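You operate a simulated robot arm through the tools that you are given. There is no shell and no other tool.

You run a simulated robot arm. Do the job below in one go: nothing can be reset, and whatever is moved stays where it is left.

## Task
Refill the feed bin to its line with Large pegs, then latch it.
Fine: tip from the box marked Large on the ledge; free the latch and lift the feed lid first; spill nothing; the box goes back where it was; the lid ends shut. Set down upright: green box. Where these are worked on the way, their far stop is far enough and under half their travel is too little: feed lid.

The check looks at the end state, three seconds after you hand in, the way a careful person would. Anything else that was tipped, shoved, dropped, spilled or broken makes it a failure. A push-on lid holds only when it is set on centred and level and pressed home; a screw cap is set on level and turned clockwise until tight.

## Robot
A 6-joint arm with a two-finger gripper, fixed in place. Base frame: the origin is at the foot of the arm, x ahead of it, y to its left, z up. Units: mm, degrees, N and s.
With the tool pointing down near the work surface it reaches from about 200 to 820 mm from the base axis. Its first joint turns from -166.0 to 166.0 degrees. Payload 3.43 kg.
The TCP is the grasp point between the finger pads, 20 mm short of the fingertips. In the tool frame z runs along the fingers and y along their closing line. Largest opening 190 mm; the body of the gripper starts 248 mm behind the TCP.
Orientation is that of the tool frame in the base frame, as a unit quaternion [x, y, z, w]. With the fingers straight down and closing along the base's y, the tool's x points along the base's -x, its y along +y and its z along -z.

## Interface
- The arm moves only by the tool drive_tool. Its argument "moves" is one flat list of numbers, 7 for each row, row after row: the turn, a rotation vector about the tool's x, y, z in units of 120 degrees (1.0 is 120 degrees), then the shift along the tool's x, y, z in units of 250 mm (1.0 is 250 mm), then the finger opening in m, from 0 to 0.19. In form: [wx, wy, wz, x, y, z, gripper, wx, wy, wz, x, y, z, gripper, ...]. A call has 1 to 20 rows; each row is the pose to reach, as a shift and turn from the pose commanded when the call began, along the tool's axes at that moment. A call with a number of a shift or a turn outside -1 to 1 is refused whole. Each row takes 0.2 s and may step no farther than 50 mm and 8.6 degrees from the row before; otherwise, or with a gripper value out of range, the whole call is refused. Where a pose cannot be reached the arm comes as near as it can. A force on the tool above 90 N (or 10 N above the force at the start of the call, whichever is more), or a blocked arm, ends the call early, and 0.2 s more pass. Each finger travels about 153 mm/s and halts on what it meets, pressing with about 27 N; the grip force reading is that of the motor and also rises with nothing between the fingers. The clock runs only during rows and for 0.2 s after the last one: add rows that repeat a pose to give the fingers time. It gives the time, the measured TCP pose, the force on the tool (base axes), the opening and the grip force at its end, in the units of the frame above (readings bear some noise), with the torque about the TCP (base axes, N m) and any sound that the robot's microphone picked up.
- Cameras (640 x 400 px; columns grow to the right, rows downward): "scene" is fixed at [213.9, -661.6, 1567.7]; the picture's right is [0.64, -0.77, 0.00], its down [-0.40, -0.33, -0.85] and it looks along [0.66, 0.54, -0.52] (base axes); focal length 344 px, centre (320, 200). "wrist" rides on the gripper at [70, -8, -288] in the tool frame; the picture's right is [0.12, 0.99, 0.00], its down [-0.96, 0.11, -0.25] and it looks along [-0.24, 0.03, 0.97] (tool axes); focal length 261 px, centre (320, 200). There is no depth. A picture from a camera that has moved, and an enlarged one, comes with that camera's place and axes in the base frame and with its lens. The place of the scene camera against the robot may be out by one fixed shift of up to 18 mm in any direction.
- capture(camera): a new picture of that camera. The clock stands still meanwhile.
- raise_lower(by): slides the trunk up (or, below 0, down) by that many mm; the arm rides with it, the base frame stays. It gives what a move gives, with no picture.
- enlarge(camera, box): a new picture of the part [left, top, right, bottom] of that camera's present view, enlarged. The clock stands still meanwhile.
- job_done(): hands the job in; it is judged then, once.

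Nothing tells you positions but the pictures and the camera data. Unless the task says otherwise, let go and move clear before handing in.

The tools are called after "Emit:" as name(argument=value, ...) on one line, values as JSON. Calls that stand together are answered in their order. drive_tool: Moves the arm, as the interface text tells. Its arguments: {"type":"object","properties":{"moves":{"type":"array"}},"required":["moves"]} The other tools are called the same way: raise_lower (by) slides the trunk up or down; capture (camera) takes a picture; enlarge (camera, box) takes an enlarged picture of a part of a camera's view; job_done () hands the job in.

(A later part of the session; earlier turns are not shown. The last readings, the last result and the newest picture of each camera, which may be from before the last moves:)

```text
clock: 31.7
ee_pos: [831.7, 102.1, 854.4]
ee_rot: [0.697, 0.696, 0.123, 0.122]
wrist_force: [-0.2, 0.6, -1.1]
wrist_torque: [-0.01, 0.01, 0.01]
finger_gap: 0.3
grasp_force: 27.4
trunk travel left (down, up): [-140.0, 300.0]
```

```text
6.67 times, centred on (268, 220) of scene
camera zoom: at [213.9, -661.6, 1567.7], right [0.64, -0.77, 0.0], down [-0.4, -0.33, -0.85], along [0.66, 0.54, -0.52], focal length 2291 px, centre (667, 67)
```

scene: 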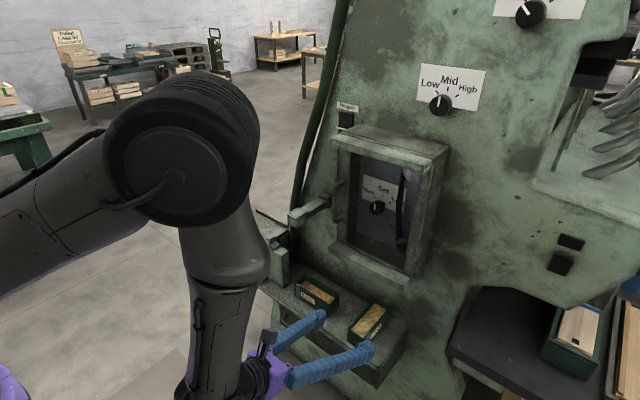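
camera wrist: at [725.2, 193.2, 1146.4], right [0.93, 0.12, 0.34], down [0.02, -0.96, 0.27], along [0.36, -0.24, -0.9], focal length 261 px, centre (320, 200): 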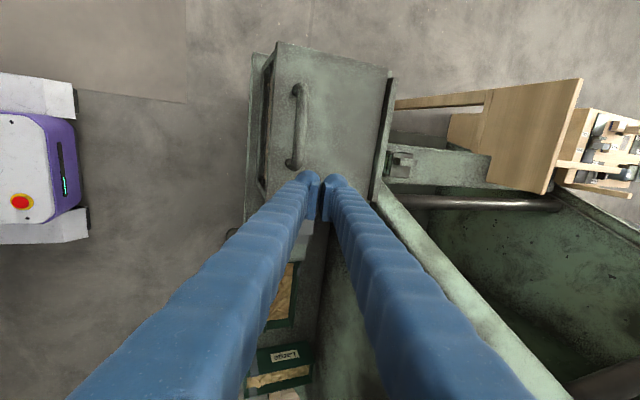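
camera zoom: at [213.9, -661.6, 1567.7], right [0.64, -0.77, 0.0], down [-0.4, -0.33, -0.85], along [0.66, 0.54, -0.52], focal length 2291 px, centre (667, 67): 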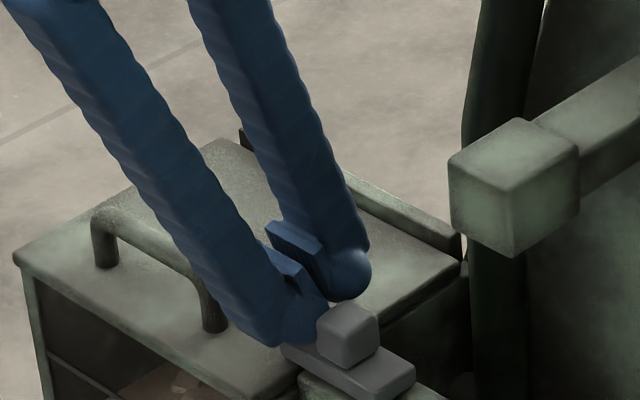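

The bolt slides freely toward −y. I'll keep pushing in small steps until it meets its stop.

Emit:
drive_tool(moves=[0, 0, 0, -0.02, 0, 0, 0.0, 0, 0, 0, -0.04, 0, 0, 0.0, 0, 0, 0, -0.06, 0, 0, 0.0, 0, 0, 0, -0.08, 0, 0, 0.0, 0, 0, 0, -0.1, 0, 0, 0.0, 0, 0, 0, -0.12, 0, 0, 0.0])

Emit:
enlarge(camera="scene", box=[220, 190, 316, 250])

```text
clock: 33.1
ee_pos: [830.4, 78.8, 853.7]
ee_rot: [0.695, 0.698, 0.122, 0.123]
wrist_force: [-6.7, 71.5, -8.2]
wrist_torque: [0.82, 0.06, -0.35]
finger_gap: 5.7
grasp_force: 34.4
trunk travel left (down, up): [-140.0, 300.0]
```

```text
6.67 times, centred on (268, 220) of scene
camera zoom: at [213.9, -661.6, 1567.7], right [0.64, -0.77, 0.0], down [-0.4, -0.33, -0.85], along [0.66, 0.54, -0.52], focal length 2291 px, centre (667, 67)
```

zoom: 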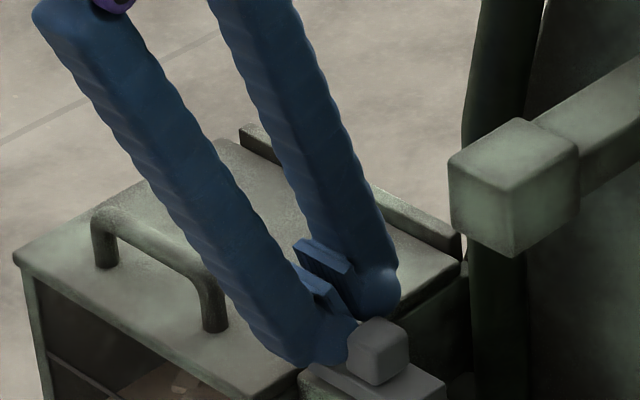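

The bolt reached its stop after about 36 mm of travel, clear of the lid. I'll back off, rise, and move over the lid handle (bar along y at about x 806, y 194, z 837).

Emit:
drive_tool(moves=[0, 0, 0, 0.03, 0, 0, 0.0, 0, 0, 0, 0.06, 0, 0, 0.0, 0, 0, 0, 0.06, 0.0547, -0.1504, 0.02, 0, 0, 0, 0.06, 0.1094, -0.3007, 0.04, 0, 0, 0, 0.06, 0.1094, -0.3007, 0.05])

Emit:
enlarge(camera="scene", box=[220, 190, 316, 250])

Emit:
capture(camera="wrist")

```text
clock: 34.3
ee_pos: [832.5, 84.2, 933.6]
ee_rot: [0.696, 0.696, 0.122, 0.122]
wrist_force: [1.2, -0.2, 0.0]
wrist_torque: [0.03, -0.03, -0.04]
finger_gap: 50.0
grasp_force: 0.1
trunk travel left (down, up): [-140.0, 300.0]
```

```text
6.67 times, centred on (268, 220) of scene
camera zoom: at [213.9, -661.6, 1567.7], right [0.64, -0.77, 0.0], down [-0.4, -0.33, -0.85], along [0.66, 0.54, -0.52], focal length 2291 px, centre (667, 67)
```

zoom: 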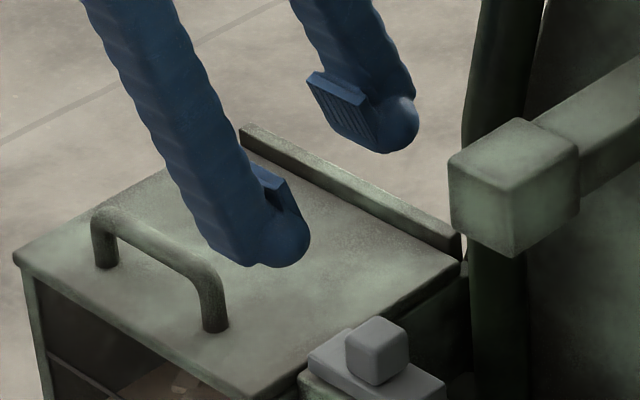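

```text
taken
camera wrist: at [725.9, 155.1, 1200.5], right [0.93, 0.12, 0.34], down [0.02, -0.96, 0.27], along [0.36, -0.24, -0.9], focal length 261 px, centre (320, 200)
```

wrist: 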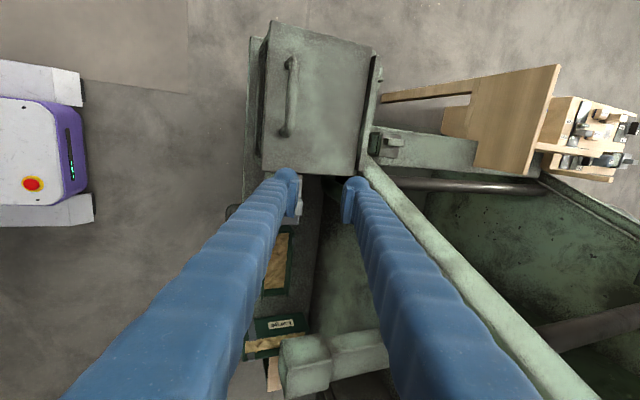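

Emit:
enlarge(camera="wrist", box=[240, 10, 400, 110])

Emit:
enlarge(camera="wrist", box=[240, 90, 400, 190])

```text
4.00 times, centred on (320, 60) of wrist
camera zoom: at [725.9, 155.1, 1200.5], right [0.93, 0.12, 0.34], down [0.02, -0.96, 0.27], along [0.36, -0.24, -0.9], focal length 1043 px, centre (320, 760)
```

zoom: 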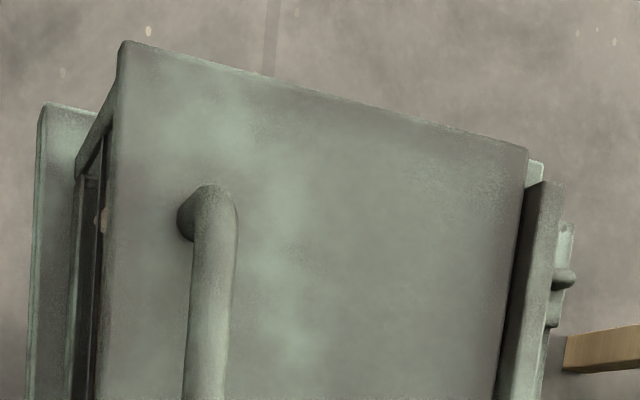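

```text
4.00 times, centred on (320, 140) of wrist
camera zoom: at [725.9, 155.1, 1200.5], right [0.93, 0.12, 0.34], down [0.02, -0.96, 0.27], along [0.36, -0.24, -0.9], focal length 1043 px, centre (320, 440)
```

zoom: 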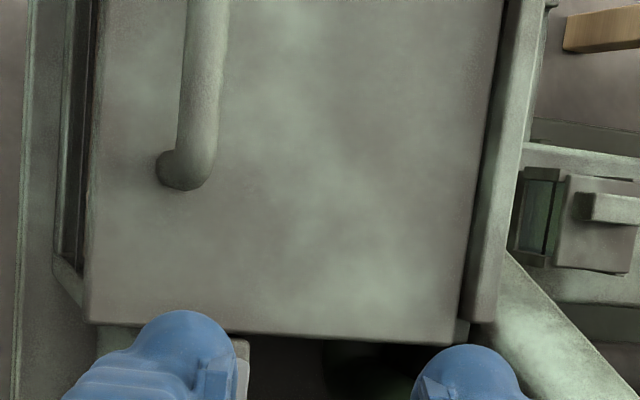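

Emit:
drive_tool(moves=[0, 0, 0, 0.1467, -0.0371, 0.0064, 0.055, 0, 0, 0, 0.2933, -0.0741, 0.0128, 0.055, 0, 0, 0, 0.44, -0.1112, 0.0192, 0.055, 0, 0, 0, 0.44, -0.142, 0.1039, 0.055, 0, 0, 0, 0.44, -0.1729, 0.1886, 0.055, 0, 0, 0, 0.44, -0.2037, 0.2733, 0.055])

Emit:
enlarge(camera="scene", box=[220, 190, 316, 250])

Emit:
enlarge(camera="wrist", box=[260, 140, 388, 220])

```text
clock: 35.7
ee_pos: [805.7, 199.3, 851.2]
ee_rot: [0.696, 0.696, 0.124, 0.122]
wrist_force: [0.9, 0.0, 0.9]
wrist_torque: [0.0, 0.01, 0.03]
finger_gap: 55.2
grasp_force: 0.0
trunk travel left (down, up): [-140.0, 300.0]
```

```text
6.67 times, centred on (268, 220) of scene
camera zoom: at [213.9, -661.6, 1567.7], right [0.64, -0.77, 0.0], down [-0.4, -0.33, -0.85], along [0.66, 0.54, -0.52], focal length 2291 px, centre (667, 67)
```

zoom: 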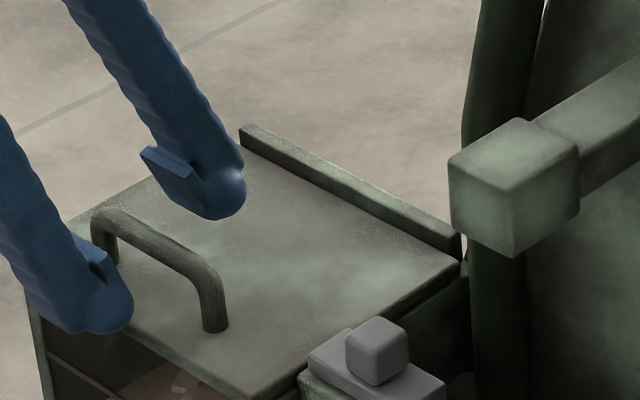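

```text
5.00 times, centred on (324, 180) of wrist
camera zoom: at [701.0, 270.2, 1118.8], right [0.93, 0.12, 0.34], down [0.02, -0.96, 0.27], along [0.36, -0.24, -0.9], focal length 1303 px, centre (300, 300)
```

zoom: 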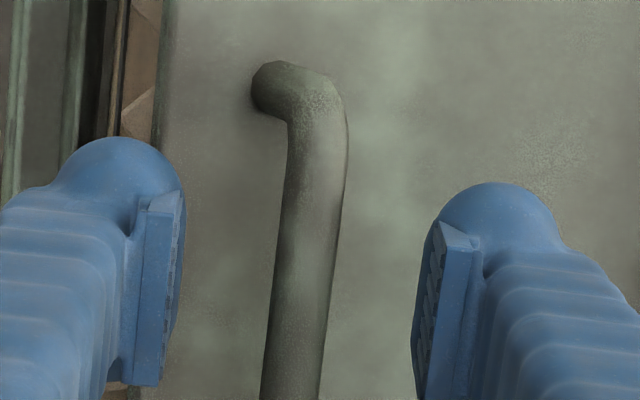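

The fingers straddle the handle bar. I'll close on it and check the grip.

Emit:
drive_tool(moves=[0, 0, 0, 0, 0, 0, 0.02, 0, 0, 0, 0, 0, 0, 0.0, 0, 0, 0, 0, 0, 0, 0.0])

Emit:
enlarge(camera="scene", box=[220, 190, 316, 250])

```text
clock: 36.5
ee_pos: [806.4, 200.0, 851.5]
ee_rot: [0.696, 0.696, 0.124, 0.122]
wrist_force: [5.2, -2.1, -2.4]
wrist_torque: [-0.45, -0.01, 1.01]
finger_gap: 12.7
grasp_force: 45.0
trunk travel left (down, up): [-140.0, 300.0]
```

```text
6.67 times, centred on (268, 220) of scene
camera zoom: at [213.9, -661.6, 1567.7], right [0.64, -0.77, 0.0], down [-0.4, -0.33, -0.85], along [0.66, 0.54, -0.52], focal length 2291 px, centre (667, 67)
```

zoom: 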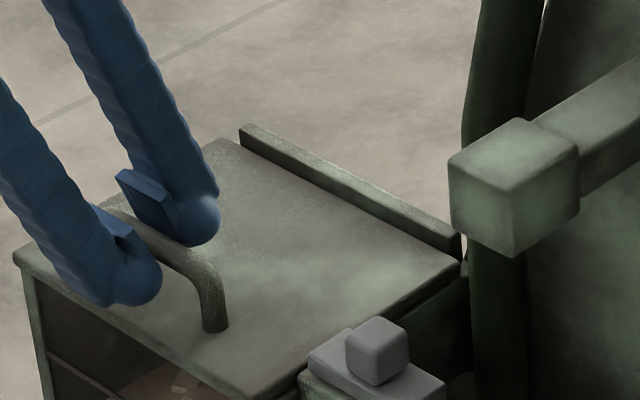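

Gripped on the bar (12.7 mm). I'll lift the lid along an arc about its rear hinge, first by about 20°, and check that it follows.

Emit:
drive_tool(moves=[0, 0, 0, 0, 0.0276, -0.0368, 0.0, 0, 0, 0, 0, 0.058, -0.0713, 0.0, 0, 0, 0, 0, 0.0915, -0.103, 0.0, 0, 0, 0, 0, 0.1272, -0.132, 0.0])

Emit:
capture(camera="scene")

Emit:
enlarge(camera="scene", box=[210, 170, 322, 240])

```text
clock: 37.5
ee_pos: [825.9, 201.0, 893.5]
ee_rot: [0.696, 0.697, 0.123, 0.122]
wrist_force: [15.5, 3.0, -13.3]
wrist_torque: [-0.16, -0.04, 1.1]
finger_gap: 12.6
grasp_force: 45.2
trunk travel left (down, up): [-140.0, 300.0]
```

```text
taken
```

scene: 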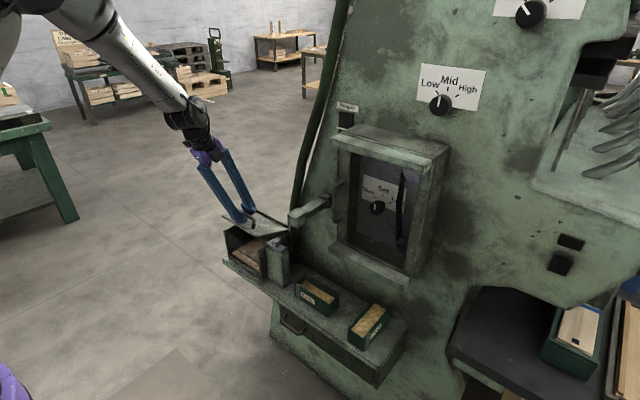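

```text
5.71 times, centred on (266, 205) of scene
camera zoom: at [213.9, -661.6, 1567.7], right [0.64, -0.77, 0.0], down [-0.4, -0.33, -0.85], along [0.66, 0.54, -0.52], focal length 1964 px, centre (629, 171)
```

zoom: 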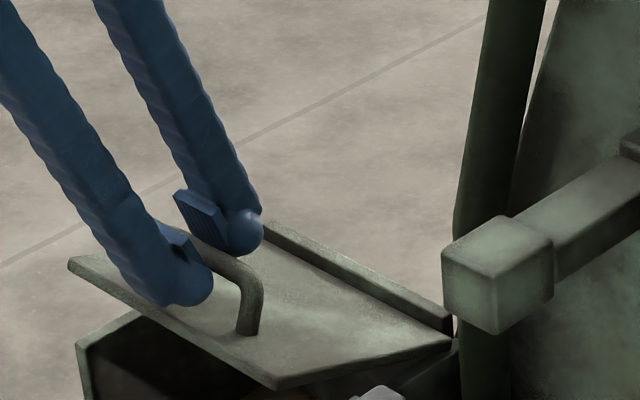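

The lid follows. The pull hints that the hinge sits slightly lower than assumed, so I'll adjust the arc and continue to about 40°, easing the tool tilt.

Emit:
drive_tool(moves=[0.0104, 0, 0, 0, 0.0495, -0.0148, 0.0, 0.0208, 0, 0, 0, 0.0924, -0.0339, 0.0, 0.0313, 0, 0, 0, 0.1367, -0.0499, 0.0, 0.0417, 0, 0, 0, 0.1824, -0.0614, 0.0])

Emit:
enlarge(camera="scene", box=[210, 150, 322, 220])

```text
clock: 38.5
ee_pos: [860.8, 199.5, 926.5]
ee_rot: [0.701, 0.701, 0.093, 0.094]
wrist_force: [-8.9, 30.2, 12.6]
wrist_torque: [0.72, 0.17, 1.27]
finger_gap: 11.9
grasp_force: 44.7
trunk travel left (down, up): [-140.0, 300.0]
```

```text
5.71 times, centred on (266, 185) of scene
camera zoom: at [213.9, -661.6, 1567.7], right [0.64, -0.77, 0.0], down [-0.4, -0.33, -0.85], along [0.66, 0.54, -0.52], focal length 1964 px, centre (629, 286)
```

zoom: 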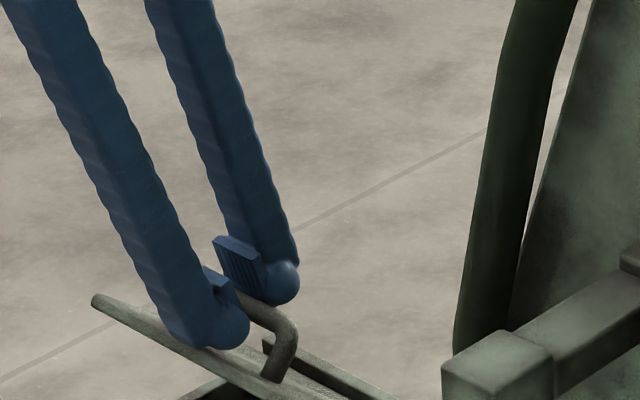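

Emit:
drive_tool(moves=[0.0146, 0, 0, 0.012, 0.0435, -0.0169, 0.0, 0.0292, 0, 0, 0.012, 0.0898, -0.0244, 0.0, 0.0438, 0, 0, 0.012, 0.1376, -0.0282, 0.0, 0.0583, 0, 0, 0.012, 0.1848, -0.0283, 0.0])

Emit:
enlarge(camera="scene", box=[210, 150, 322, 220])

Emit:
capture(camera="wrist")

```text
clock: 39.5
ee_pos: [902.9, 200.2, 945.2]
ee_rot: [0.705, 0.706, 0.049, 0.049]
wrist_force: [-16.8, 13.2, 20.8]
wrist_torque: [0.2, 1.43, 1.22]
finger_gap: 11.3
grasp_force: 44.4
trunk travel left (down, up): [-140.0, 300.0]
```

```text
5.71 times, centred on (266, 185) of scene
camera zoom: at [213.9, -661.6, 1567.7], right [0.64, -0.77, 0.0], down [-0.4, -0.33, -0.85], along [0.66, 0.54, -0.52], focal length 1964 px, centre (629, 286)
```

zoom: 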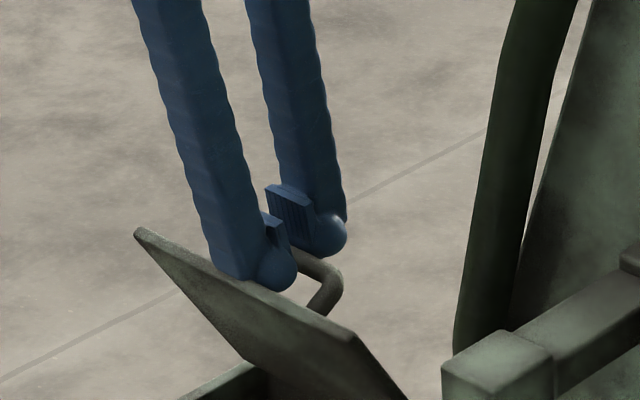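

```text
taken
camera wrist: at [854.7, 270.3, 1228.5], right [0.98, 0.12, 0.14], down [0.08, -0.96, 0.26], along [0.16, -0.24, -0.96], focal length 261 px, centre (320, 200)
```

wrist: 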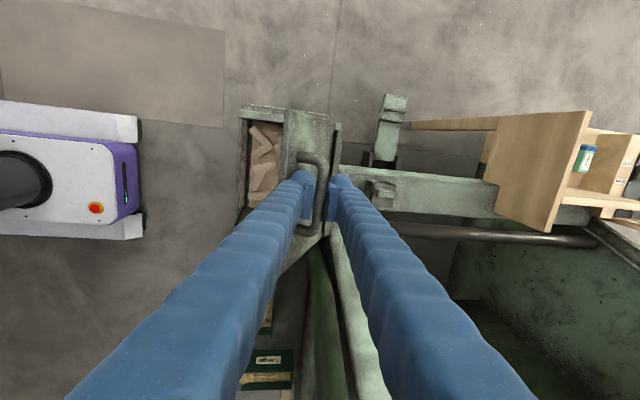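

The lid is at about 60° and a circle fit puts the hinge at (938, 805). I'll continue along that arc to about 80°.

Emit:
drive_tool(moves=[0, 0, 0, 0.004, 0.042, -0.012, 0.0, 0, 0, 0, 0.004, 0.0885, -0.0114, 0.0, 0, 0, 0, 0.004, 0.1342, -0.0066, 0.0, 0, 0, 0, 0.004, 0.1799, 0.0022, 0.0])

Emit:
enlarge(camera="scene", box=[210, 150, 322, 220])

Emit:
capture(camera="scene")

```text
clock: 40.5
ee_pos: [950.8, 199.5, 954.3]
ee_rot: [0.705, 0.705, 0.052, 0.051]
wrist_force: [1.1, -4.5, 41.5]
wrist_torque: [-0.04, 0.52, 0.82]
finger_gap: 6.3
grasp_force: 34.5
trunk travel left (down, up): [-140.0, 300.0]
```

```text
5.71 times, centred on (266, 185) of scene
camera zoom: at [213.9, -661.6, 1567.7], right [0.64, -0.77, 0.0], down [-0.4, -0.33, -0.85], along [0.66, 0.54, -0.52], focal length 1964 px, centre (629, 286)
```

zoom: 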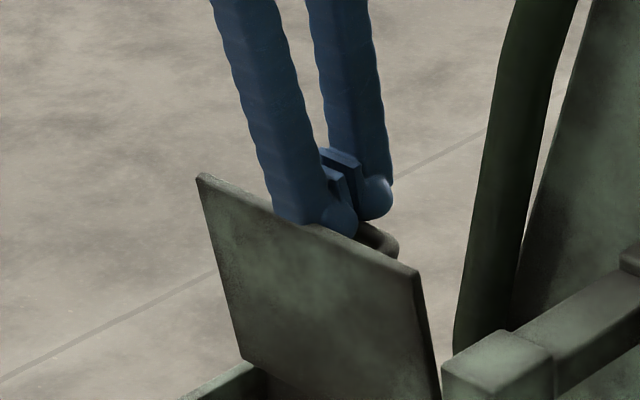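

```text
taken
```

scene: 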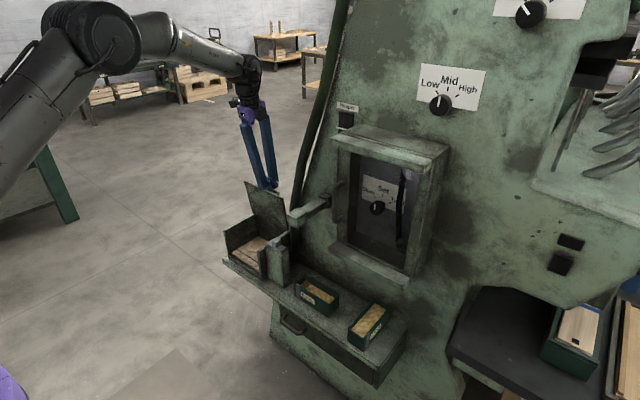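

The lid is near 80° but the rounded fingertips are wedging off the bar, so this grip has done its part. I'll slip the fingers off upward and see whether the lid holds its angle.

Emit:
drive_tool(moves=[0, 0, 0, 0, 0.012, -0.008, 0.01, 0, 0, 0, 0, 0.02, -0.06, 0.018, 0, 0, 0, 0, 0.02, -0.16, 0.02, 0, 0, 0, 0, 0.02, -0.28, 0.02])

Emit:
enlarge(camera="scene", box=[210, 150, 322, 220])

Emit:
capture(camera="wrist")

```text
clock: 41.5
ee_pos: [943.2, 202.0, 1020.7]
ee_rot: [0.705, 0.705, 0.05, 0.048]
wrist_force: [-0.8, -0.1, 0.7]
wrist_torque: [0.03, -0.02, 0.01]
finger_gap: 20.4
grasp_force: 0.0
trunk travel left (down, up): [-140.0, 300.0]
```

```text
5.71 times, centred on (266, 185) of scene
camera zoom: at [213.9, -661.6, 1567.7], right [0.64, -0.77, 0.0], down [-0.4, -0.33, -0.85], along [0.66, 0.54, -0.52], focal length 1964 px, centre (629, 286)
```

zoom: 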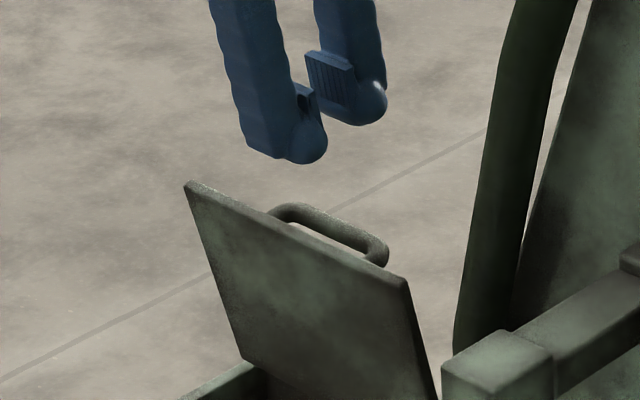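

```text
taken
camera wrist: at [894.8, 271.8, 1304.2], right [0.98, 0.12, 0.14], down [0.08, -0.96, 0.26], along [0.16, -0.24, -0.96], focal length 261 px, centre (320, 200)
```

wrist: 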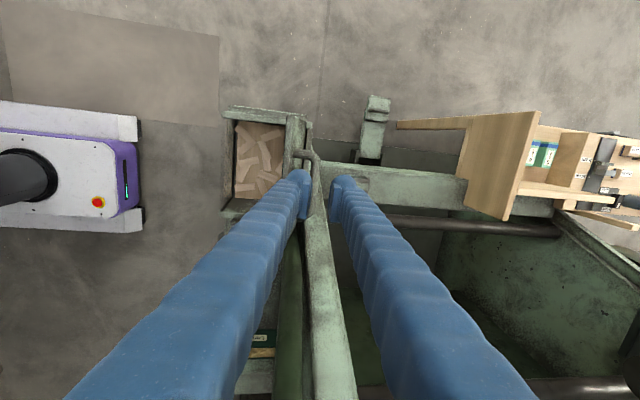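

Emit:
drive_tool(moves=[0, 0, 0, 0, 0, 0, 0.03, 0, 0, 0, 0, 0, 0, 0.03, 0, 0, 0, 0, 0, 0, 0.03, 0, 0, 0, 0, 0, 0, 0.03])

Emit:
enlarge(camera="scene", box=[210, 150, 322, 220])

```text
clock: 42.5
ee_pos: [944.7, 201.9, 1020.4]
ee_rot: [0.705, 0.705, 0.05, 0.049]
wrist_force: [0.4, 0.6, 0.6]
wrist_torque: [0.05, 0.01, -0.04]
finger_gap: 30.0
grasp_force: 0.0
trunk travel left (down, up): [-140.0, 300.0]
```

```text
5.71 times, centred on (266, 185) of scene
camera zoom: at [213.9, -661.6, 1567.7], right [0.64, -0.77, 0.0], down [-0.4, -0.33, -0.85], along [0.66, 0.54, -0.52], focal length 1964 px, centre (629, 286)
```

zoom: 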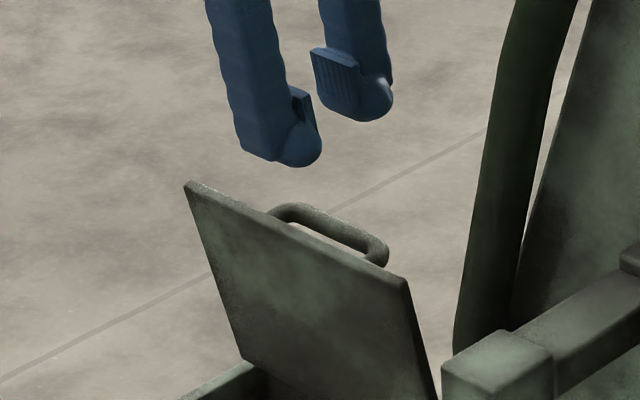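

The lid holds by friction at about 73°. I'll close the fingers, go round to the inner (front) face of the lid and push it back to its far stop.

Emit:
drive_tool(moves=[0, 0, 0, 0, -0.1253, -0.0177, 0.0, 0, 0, 0, 0, -0.2507, -0.0355, 0.0, 0, 0, 0, 0, -0.376, -0.0532, 0.0, 0, 0, 0, 0, -0.3928, 0.0656, 0.0, 0, 0, 0, 0, -0.4096, 0.1844, 0.0, 0, 0, 0, 0, -0.4264, 0.3032, 0.0])

Emit:
capture(camera="scene")

Emit:
capture(camera="wrist")

```text
clock: 43.9
ee_pos: [850.1, 201.3, 929.7]
ee_rot: [0.705, 0.706, 0.05, 0.049]
wrist_force: [0.1, 0.2, -1.0]
wrist_torque: [0.03, -0.03, -0.01]
finger_gap: 0.0
grasp_force: 27.0
trunk travel left (down, up): [-140.0, 300.0]
```

```text
taken
```

scene: 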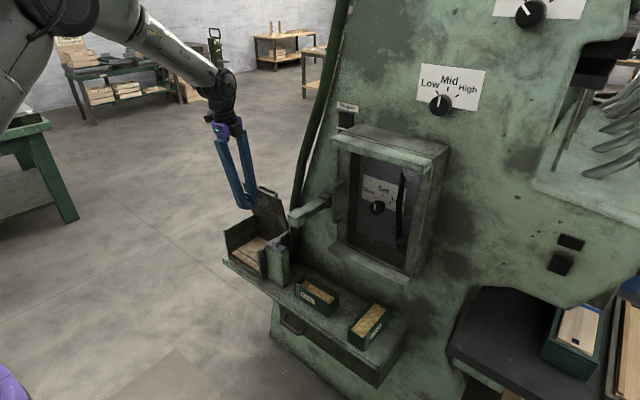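

```text
taken
camera wrist: at [802.5, 271.7, 1213.4], right [0.98, 0.12, 0.14], down [0.08, -0.96, 0.26], along [0.16, -0.24, -0.96], focal length 261 px, centre (320, 200)
```

wrist: 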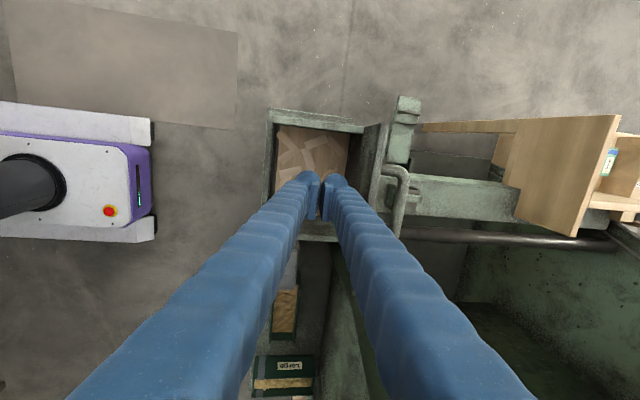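

Emit:
drive_tool(moves=[0, 0, 0, 0, 0.0475, 0.0067, 0.0, 0, 0, 0, 0, 0.095, 0.0134, 0.0, 0, 0, 0, 0, 0.1425, 0.0201, 0.0, 0, 0, 0, 0, 0.19, 0.0268, 0.0, 0, 0, 0, 0, 0.2375, 0.0335, 0.0, 0, 0, 0, 0, 0.285, 0.0402, 0.0, 0, 0, 0, 0, 0.3325, 0.0469, 0.0, 0, 0, 0, 0, 0.38, 0.0536, 0.0])

Emit:
enlarge(camera="scene", box=[210, 150, 322, 220])

```text
clock: 45.5
ee_pos: [912.0, 201.7, 930.0]
ee_rot: [0.706, 0.706, 0.038, 0.038]
wrist_force: [-39.2, -2.5, 24.3]
wrist_torque: [0.1, -0.63, -0.06]
finger_gap: 0.0
grasp_force: 27.2
trunk travel left (down, up): [-140.0, 300.0]
stopped in row 8: the force on the tool passed its limit at 99 N (the readings are from after the stop); the commanded pose is now the measured one
```

```text
5.71 times, centred on (266, 185) of scene
camera zoom: at [213.9, -661.6, 1567.7], right [0.64, -0.77, 0.0], down [-0.4, -0.33, -0.85], along [0.66, 0.54, -0.52], focal length 1964 px, centre (629, 286)
```

zoom: 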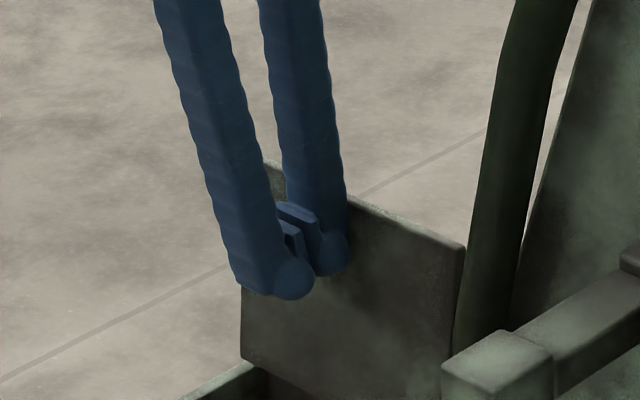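

The lid hit its far stop. I'll back off and verify that it stays there.

Emit:
drive_tool(moves=[0, 0, 0, 0, -0.06, 0, 0.0, 0, 0, 0, 0, -0.16, 0, 0.0, 0, 0, 0, 0, -0.2, -0.1, 0.0, 0, 0, 0, 0, -0.2, -0.28, 0.0, 0, 0, 0, 0, -0.2, -0.4, 0.0])

Emit:
enlarge(camera="scene", box=[210, 150, 322, 220])

Emit:
enlarge(camera="wrist", box=[220, 80, 420, 205])

```text
clock: 46.7
ee_pos: [857.5, 206.0, 1018.4]
ee_rot: [0.706, 0.706, 0.04, 0.04]
wrist_force: [0.5, -0.8, -0.5]
wrist_torque: [-0.04, -0.03, 0.02]
finger_gap: 0.0
grasp_force: 27.3
trunk travel left (down, up): [-140.0, 300.0]
```

```text
5.71 times, centred on (266, 185) of scene
camera zoom: at [213.9, -661.6, 1567.7], right [0.64, -0.77, 0.0], down [-0.4, -0.33, -0.85], along [0.66, 0.54, -0.52], focal length 1964 px, centre (629, 286)
```

zoom: 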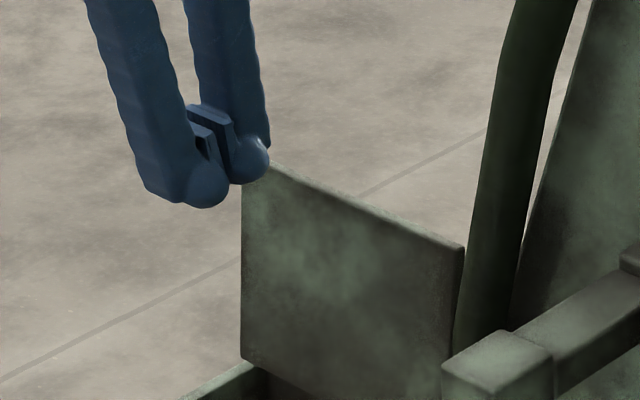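

```text
3.20 times, centred on (320, 142) of wrist
camera zoom: at [817.6, 277.4, 1302.7], right [0.99, 0.12, 0.11], down [0.09, -0.96, 0.26], along [0.14, -0.25, -0.96], focal length 834 px, centre (320, 384)
```

zoom: 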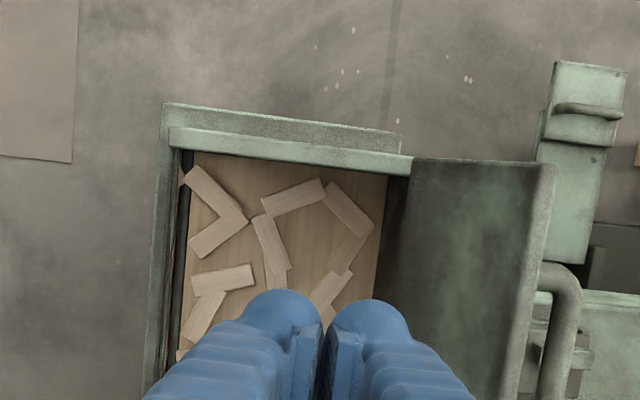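

The lid stays upright at its far stop. Now I'll look at the bin's level and fill line from the scene camera.

Emit:
enlarge(camera="scene", box=[215, 205, 303, 260])

Emit:
enlarge(camera="scene", box=[225, 220, 273, 250])

```text
7.27 times, centred on (259, 232) of scene
camera zoom: at [213.9, -661.6, 1567.7], right [0.64, -0.77, 0.0], down [-0.4, -0.33, -0.85], along [0.66, 0.54, -0.52], focal length 2499 px, centre (764, -36)
```

zoom: 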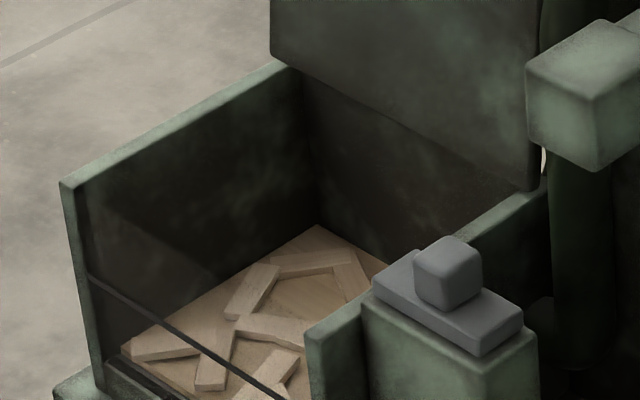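

```text
13.33 times, centred on (249, 235) of scene
camera zoom: at [213.9, -661.6, 1567.7], right [0.64, -0.77, 0.0], down [-0.4, -0.33, -0.85], along [0.66, 0.54, -0.52], focal length 4582 px, centre (1267, -267)
```

zoom: 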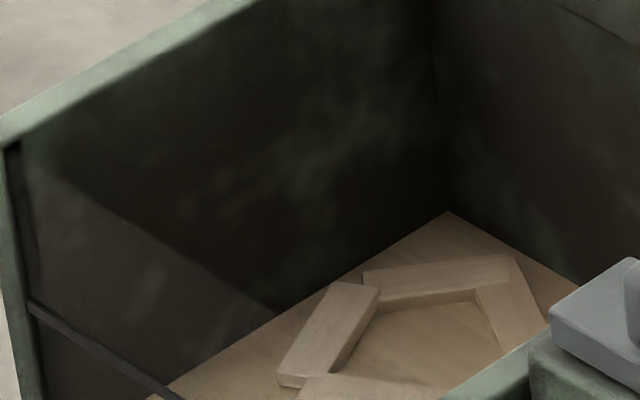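

The bin level is well below the fill line (level z≈681, line z≈740). Next I'll fetch the "Large" box, starting by backing the tool away from the bin and moving right along the free space in front of the ledge.

Emit:
drive_tool(moves=[0, 0, 0, 0, -0.169, -0.0192, 0.0, 0, 0, 0, 0, -0.338, -0.0384, 0.0, 0, 0, 0, 0, -0.507, -0.0576, 0.02, 0, 0, 0, 0, -0.676, -0.0768, 0.04, 0.018, 0, 0, -0.18, -0.676, -0.0768, 0.06, 0.036, 0, 0, -0.36, -0.676, -0.0768, 0.08, 0.054, 0, 0, -0.54, -0.676, -0.0768, 0.1, 0.054, 0, 0, -0.72, -0.676, -0.0768, 0.11, 0.054, 0, 0, -0.9, -0.676, -0.0768, 0.12])

```text
clock: 48.7
ee_pos: [689.5, -24.6, 1020.3]
ee_rot: [0.707, 0.707, -0.001, 0.001]
wrist_force: [-0.5, -0.9, 0.0]
wrist_torque: [0.04, -0.03, -0.03]
finger_gap: 120.3
grasp_force: 0.0
trunk travel left (down, up): [-140.0, 300.0]
```

Emit:
drive_tool(moves=[0, 0, 0, -0.1633, -0.0467, 0.08, 0.12, 0, 0, 0, -0.3267, -0.0933, 0.16, 0.12, 0, 0, 0, -0.49, -0.14, 0.24, 0.12, 0, 0, 0, -0.6533, -0.1867, 0.32, 0.12, 0, 0, 0, -0.8167, -0.2333, 0.4, 0.12, 0, 0, 0, -0.98, -0.28, 0.48, 0.12])

Emit:
drive_tool(moves=[-0.0323, 0.0323, 0.0462, -0.0134, 0.02, 0.0314, 0.12, -0.0647, 0.0647, 0.0924, -0.0269, 0.04, 0.0629, 0.12, -0.097, 0.097, 0.1386, -0.0403, 0.06, 0.0943, 0.12, -0.1294, 0.1294, 0.1848, -0.0537, 0.08, 0.1257, 0.12, -0.1617, 0.1617, 0.231, -0.0671, 0.1, 0.1571, 0.12, -0.1941, 0.1941, 0.2772, -0.0806, 0.12, 0.1886, 0.12, -0.2264, 0.2264, 0.3234, -0.094, 0.14, 0.22, 0.12, -0.2587, 0.2587, 0.3695, -0.1074, 0.16, 0.2514, 0.12, -0.2911, 0.2911, 0.4157, -0.1209, 0.18, 0.2829, 0.12, -0.3234, 0.3234, 0.4619, -0.1343, 0.2, 0.3143, 0.12, -0.3558, 0.3558, 0.5081, -0.1477, 0.22, 0.3457, 0.12, -0.3881, 0.3881, 0.5543, -0.1611, 0.24, 0.3771, 0.12, -0.4205, 0.4205, 0.6005, -0.1746, 0.26, 0.4086, 0.12, -0.4528, 0.4528, 0.6467, -0.188, 0.28, 0.44, 0.12])

Emit:
capture(camera="wrist")

Emit:
enlarge(camera="wrist", box=[240, 110, 400, 210])

```text
clock: 50.1
ee_pos: [619.1, -268.5, 897.2]
ee_rot: [0.707, 0.707, -0.002, 0.0]
wrist_force: [-0.2, 0.1, 0.0]
wrist_torque: [0.0, 0.03, -0.02]
finger_gap: 120.3
grasp_force: 0.1
trunk travel left (down, up): [-140.0, 300.0]
```

```text
clock: 53.1
ee_pos: [688.8, -314.3, 788.6]
ee_rot: [0.819, -0.001, 0.574, 0.001]
wrist_force: [0.2, 0.3, -0.5]
wrist_torque: [0.02, 0.04, 0.0]
finger_gap: 120.1
grasp_force: 0.1
trunk travel left (down, up): [-140.0, 300.0]
```

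```text
taken
camera wrist: at [443.3, -305.0, 953.7], right [0.04, -0.99, 0.11], down [-0.56, -0.12, -0.82], along [0.83, -0.03, -0.56], focal length 261 px, centre (320, 200)
```

wrist: 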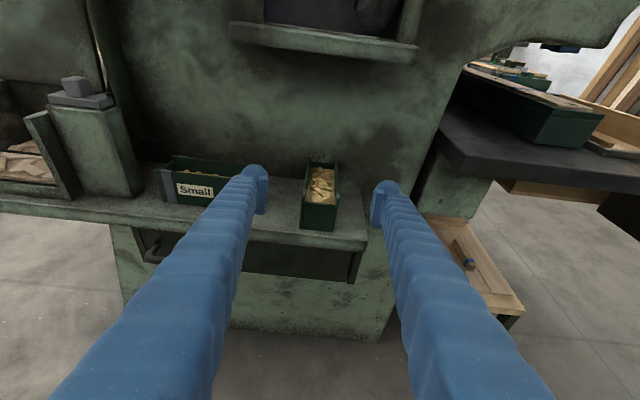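

```text
4.00 times, centred on (320, 160) of wrist
camera zoom: at [443.3, -305.0, 953.7], right [0.04, -0.99, 0.11], down [-0.56, -0.12, -0.82], along [0.83, -0.03, -0.56], focal length 1043 px, centre (320, 360)
```

zoom: 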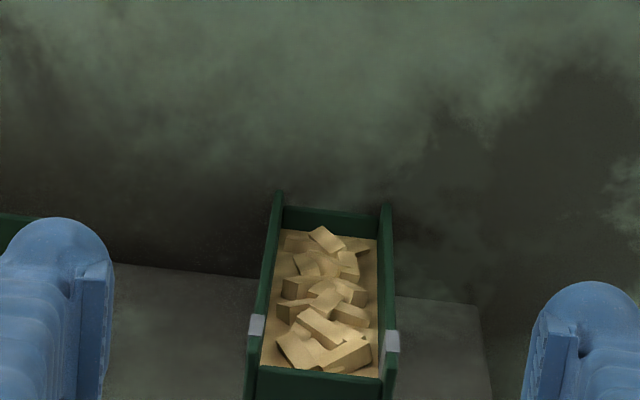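

Emit:
enlarge(camera="wrist", box=[272, 145, 368, 245])

Emit:
enlarge(camera="wrist", box=[290, 150, 354, 240])

```text
4.00 times, centred on (320, 195) of wrist
camera zoom: at [443.3, -305.0, 953.7], right [0.04, -0.99, 0.11], down [-0.56, -0.12, -0.82], along [0.83, -0.03, -0.56], focal length 1043 px, centre (320, 220)
```

zoom: 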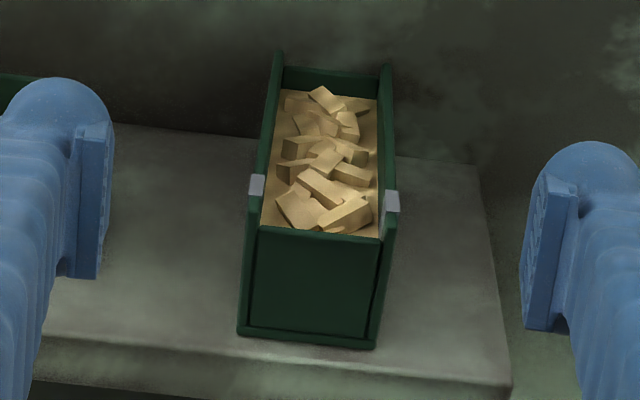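

```text
4.44 times, centred on (322, 195) of wrist
camera zoom: at [443.3, -305.0, 953.7], right [0.04, -0.99, 0.11], down [-0.56, -0.12, -0.82], along [0.83, -0.03, -0.56], focal length 1158 px, centre (311, 222)
```

zoom: 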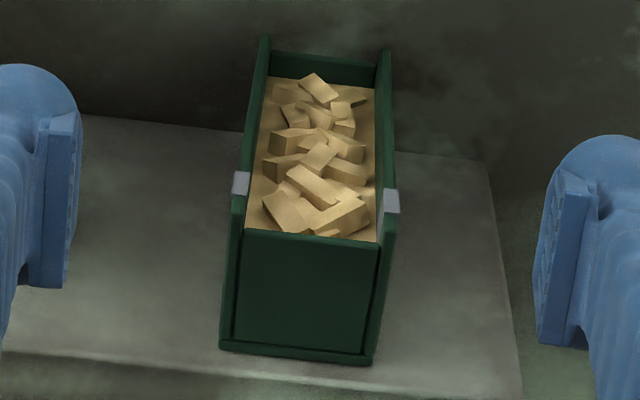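

The box is well measured: front face at x≈787, length 135, y −348..−288 (centre −318), rim z≈726. I'll straddle it at the grey bands with the fingers open and approach along the tool axis.

Emit:
drive_tool(moves=[0, 0, 0, -0.1018, 0.0074, 0.0864, 0.11, 0, 0, 0, -0.2036, 0.0148, 0.1728, 0.105, 0, 0, 0, -0.2036, 0.0148, 0.3061, 0.1, 0, 0, 0, -0.2036, 0.0148, 0.4395, 0.1, 0, 0, 0, -0.2036, 0.0148, 0.5728, 0.1])

Emit:
capture(camera="wrist")

Emit:
enlarge(camera="scene", box=[290, 270, 418, 350])

```text
clock: 54.3
ee_pos: [807.8, -321.6, 696.0]
ee_rot: [0.819, 0.001, 0.573, 0.0]
wrist_force: [0.0, -0.4, 0.6]
wrist_torque: [0.04, -0.01, 0.03]
finger_gap: 99.9
grasp_force: 0.1
trunk travel left (down, up): [-140.0, 300.0]
```

```text
taken
camera wrist: at [561.3, -312.2, 859.9], right [0.04, -0.99, 0.11], down [-0.56, -0.12, -0.82], along [0.83, -0.03, -0.56], focal length 261 px, centre (320, 200)
```

wrist: 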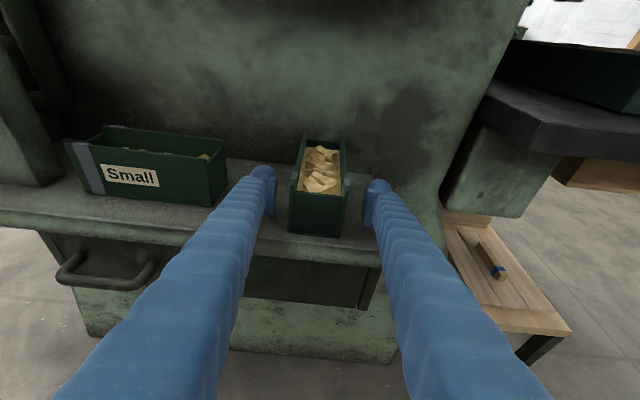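

```text
5.00 times, centred on (354, 310) of scene
camera zoom: at [213.9, -661.6, 1567.7], right [0.64, -0.77, 0.0], down [-0.4, -0.33, -0.85], along [0.66, 0.54, -0.52], focal length 1718 px, centre (150, -350)
```

zoom: 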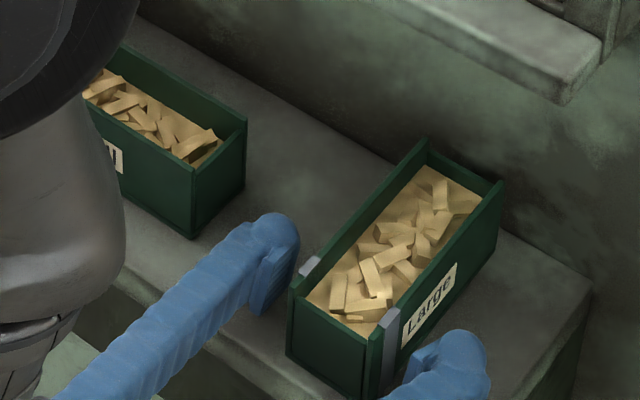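

Emit:
enlarge(camera="wrist", box=[250, 130, 390, 245])

```text
3.48 times, centred on (320, 188) of wrist
camera zoom: at [561.3, -312.2, 859.9], right [0.04, -0.99, 0.11], down [-0.56, -0.12, -0.82], along [0.83, -0.03, -0.56], focal length 907 px, centre (320, 244)
```

zoom: 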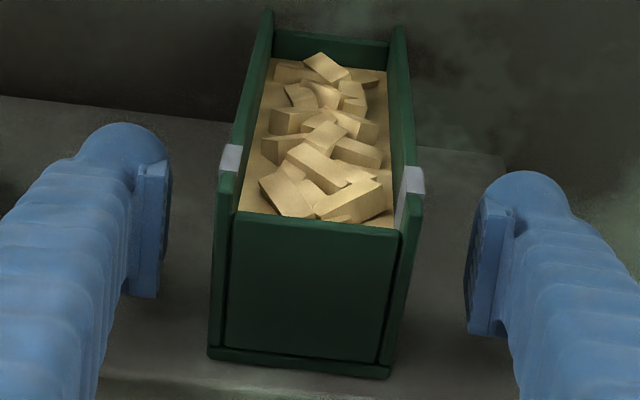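

The fingers are centred on the box. I'll close gently on it.

Emit:
drive_tool(moves=[0, 0, 0, 0, 0, 0, 0.08, 0, 0, 0, 0, 0, 0, 0.068, 0, 0, 0, 0, 0, 0, 0.06, 0, 0, 0, 0, 0, 0, 0.05, 0, 0, 0, 0, 0, 0, 0.03, 0, 0, 0, 0, 0, 0, 0.0, 0, 0, 0, 0, 0, 0, 0.0])

Emit:
enlarge(camera="wrist", box=[250, 130, 390, 245])

```text
clock: 55.9
ee_pos: [806.6, -322.1, 696.4]
ee_rot: [0.819, 0.0, 0.574, 0.002]
wrist_force: [0.2, 0.7, -0.7]
wrist_torque: [0.07, 0.0, 0.01]
finger_gap: 60.0
grasp_force: 26.6
trunk travel left (down, up): [-140.0, 300.0]
```

```text
3.48 times, centred on (320, 188) of wrist
camera zoom: at [561.2, -312.0, 860.1], right [0.04, -0.99, 0.11], down [-0.56, -0.12, -0.82], along [0.83, -0.03, -0.56], focal length 907 px, centre (320, 244)
```

zoom: 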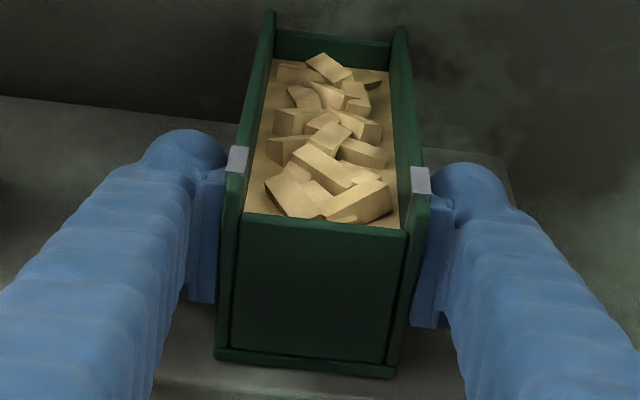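

Gripped firmly at 60 mm. I'll lift slowly and check that the box stays level in the grip.

Emit:
drive_tool(moves=[0, 0, 0, 0.0188, 0, -0.0068, 0.0, 0, 0, 0, 0.0376, 0, -0.0137, 0.0, 0, 0, 0, 0.0752, 0, -0.0274, 0.0, 0, 0, 0, 0.1128, 0, -0.041, 0.0])

Emit:
enlarge(camera="scene", box=[290, 260, 418, 340])

Emit:
enlarge(camera="wrist", box=[250, 130, 390, 245])

```text
clock: 56.9
ee_pos: [804.8, -320.4, 724.1]
ee_rot: [0.819, 0.001, 0.574, 0.0]
wrist_force: [-0.5, -0.3, -1.1]
wrist_torque: [0.03, 0.06, 0.03]
finger_gap: 60.2
grasp_force: 26.3
trunk travel left (down, up): [-140.0, 300.0]
```

```text
5.00 times, centred on (354, 300) of scene
camera zoom: at [213.9, -661.6, 1567.7], right [0.64, -0.77, 0.0], down [-0.4, -0.33, -0.85], along [0.66, 0.54, -0.52], focal length 1718 px, centre (150, -300)
```

zoom: 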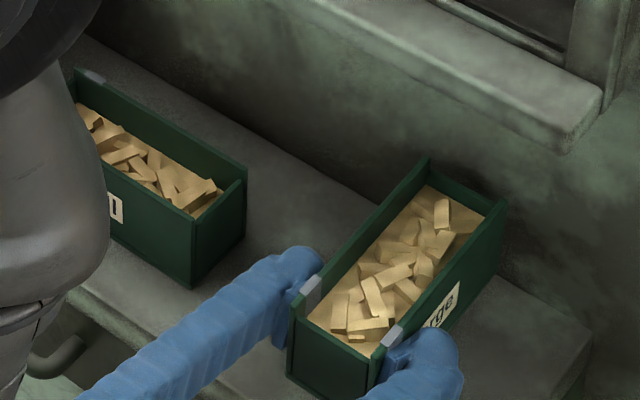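

```text
3.48 times, centred on (320, 188) of wrist
camera zoom: at [559.9, -310.3, 888.5], right [0.04, -0.99, 0.11], down [-0.56, -0.12, -0.82], along [0.83, -0.03, -0.56], focal length 907 px, centre (320, 244)
```

zoom: 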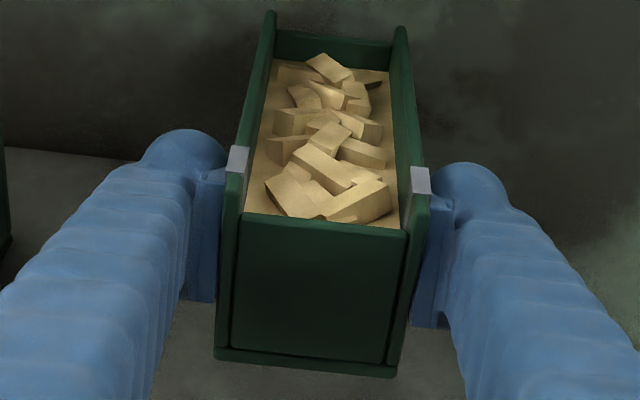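

The box is lifted level and steady. I'll raise it above the small box's rim height and draw it back clear of the ledge.

Emit:
drive_tool(moves=[0, 0, 0, 0.0564, 0, -0.0205, 0.0, 0, 0, 0, 0.1166, 0, -0.0424, 0.0, 0, 0, 0, 0.173, 0, -0.063, 0.0, 0, 0, 0, 0.159, 0, -0.1004, 0.0, 0, 0, 0, 0.1318, 0, -0.1756, 0.0, 0, 0, 0, 0.0976, 0, -0.2696, 0.0, 0, 0, 0, 0.0634, 0, -0.3636, 0.0, 0, 0, 0, 0.0292, 0, -0.4576, 0.0, 0, 0, 0, -0.005, 0, -0.5516, 0.0, 0, 0, 0, -0.0297, 0, -0.6193, 0.0, 0, 0, 0, -0.0392, 0, -0.6456, 0.0])

Emit:
capture(camera="wrist")

```text
clock: 59.3
ee_pos: [650.7, -318.8, 767.7]
ee_rot: [0.819, 0.001, 0.574, 0.0]
wrist_force: [-0.1, -0.5, -1.8]
wrist_torque: [-0.04, 0.05, 0.0]
finger_gap: 59.6
grasp_force: 27.1
trunk travel left (down, up): [-140.0, 300.0]
```

```text
taken
camera wrist: at [405.1, -309.2, 932.3], right [0.04, -0.99, 0.11], down [-0.56, -0.12, -0.82], along [0.83, -0.03, -0.56], focal length 261 px, centre (320, 200)
```

wrist: 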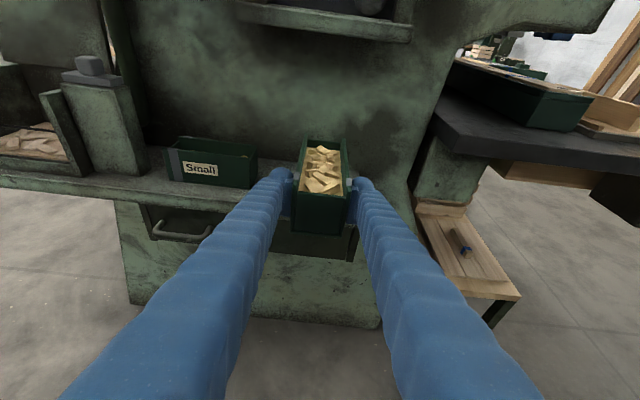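

The box rides level. I'll raise the trunk 80 mm to gain wrist clearance for the swing to the bin.

Emit:
raise_lower(by=80)

Emit:
enlarge(camera="scene", box=[240, 220, 432, 340])

```text
clock: 60.5
ee_pos: [651.2, -318.4, 848.2]
ee_rot: [0.819, 0.001, 0.573, 0.001]
wrist_force: [0.0, 0.2, -2.8]
wrist_torque: [-0.04, 0.06, 0.0]
finger_gap: 59.7
grasp_force: 26.8
trunk travel left (down, up): [-220.0, 220.0]
```

```text
3.33 times, centred on (336, 280) of scene
camera zoom: at [213.9, -661.6, 1567.7], right [0.64, -0.77, 0.0], down [-0.4, -0.33, -0.85], along [0.66, 0.54, -0.52], focal length 1146 px, centre (267, -67)
```

zoom: 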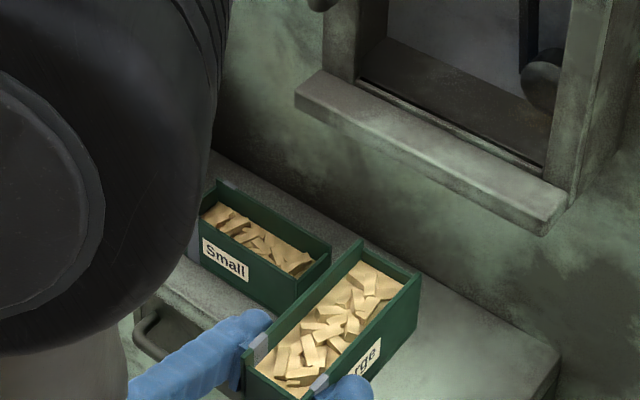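

Emit:
drive_tool(moves=[0.004, 0, -0.0015, 0.0021, -0.0268, 0.0009, 0.0, 0.0133, 0, -0.0049, 0.007, -0.0892, 0.003, 0.0, 0.0266, 0, -0.0097, 0.0141, -0.1784, 0.0059, 0.0, 0.0426, 0, -0.0155, 0.0225, -0.2854, 0.0095, 0.0, 0.0586, 0, -0.0213, 0.031, -0.3925, 0.013, 0.0, 0.0746, 0, -0.0272, 0.0394, -0.4995, 0.0166, 0.0, 0.0906, 0, -0.033, 0.0479, -0.6066, 0.0201, 0.0, 0.1066, 0, -0.0388, 0.0563, -0.7136, 0.0237, 0.0, 0.1199, 0, -0.0437, 0.0634, -0.8028, 0.0266, 0.0, 0.1292, 0, -0.047, 0.0683, -0.8652, 0.0287, 0.0, 0.1332, 0, -0.0485, 0.0704, -0.892, 0.0296, 0.0])

Emit:
capture(camera="wrist")

```text
clock: 62.9
ee_pos: [664.5, -94.8, 862.2]
ee_rot: [0.81, 0.121, 0.568, -0.084]
wrist_force: [0.0, 0.0, -1.8]
wrist_torque: [-0.04, 0.1, 0.02]
finger_gap: 60.1
grasp_force: 27.1
trunk travel left (down, up): [-220.0, 220.0]
```

```text
taken
camera wrist: at [426.6, -157.9, 1026.3], right [0.33, -0.94, 0.11], down [-0.5, -0.28, -0.82], along [0.8, 0.21, -0.56], focal length 261 px, centre (320, 200)
```

wrist: 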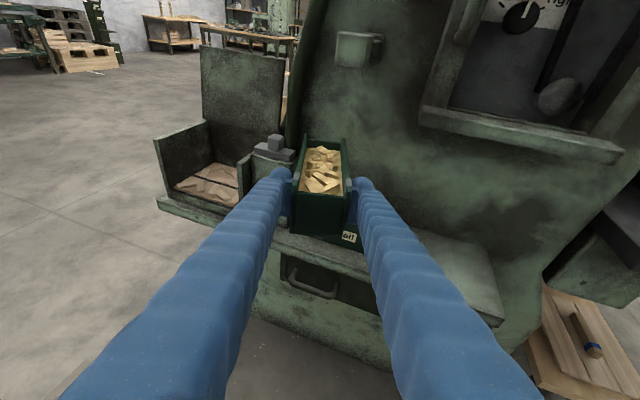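

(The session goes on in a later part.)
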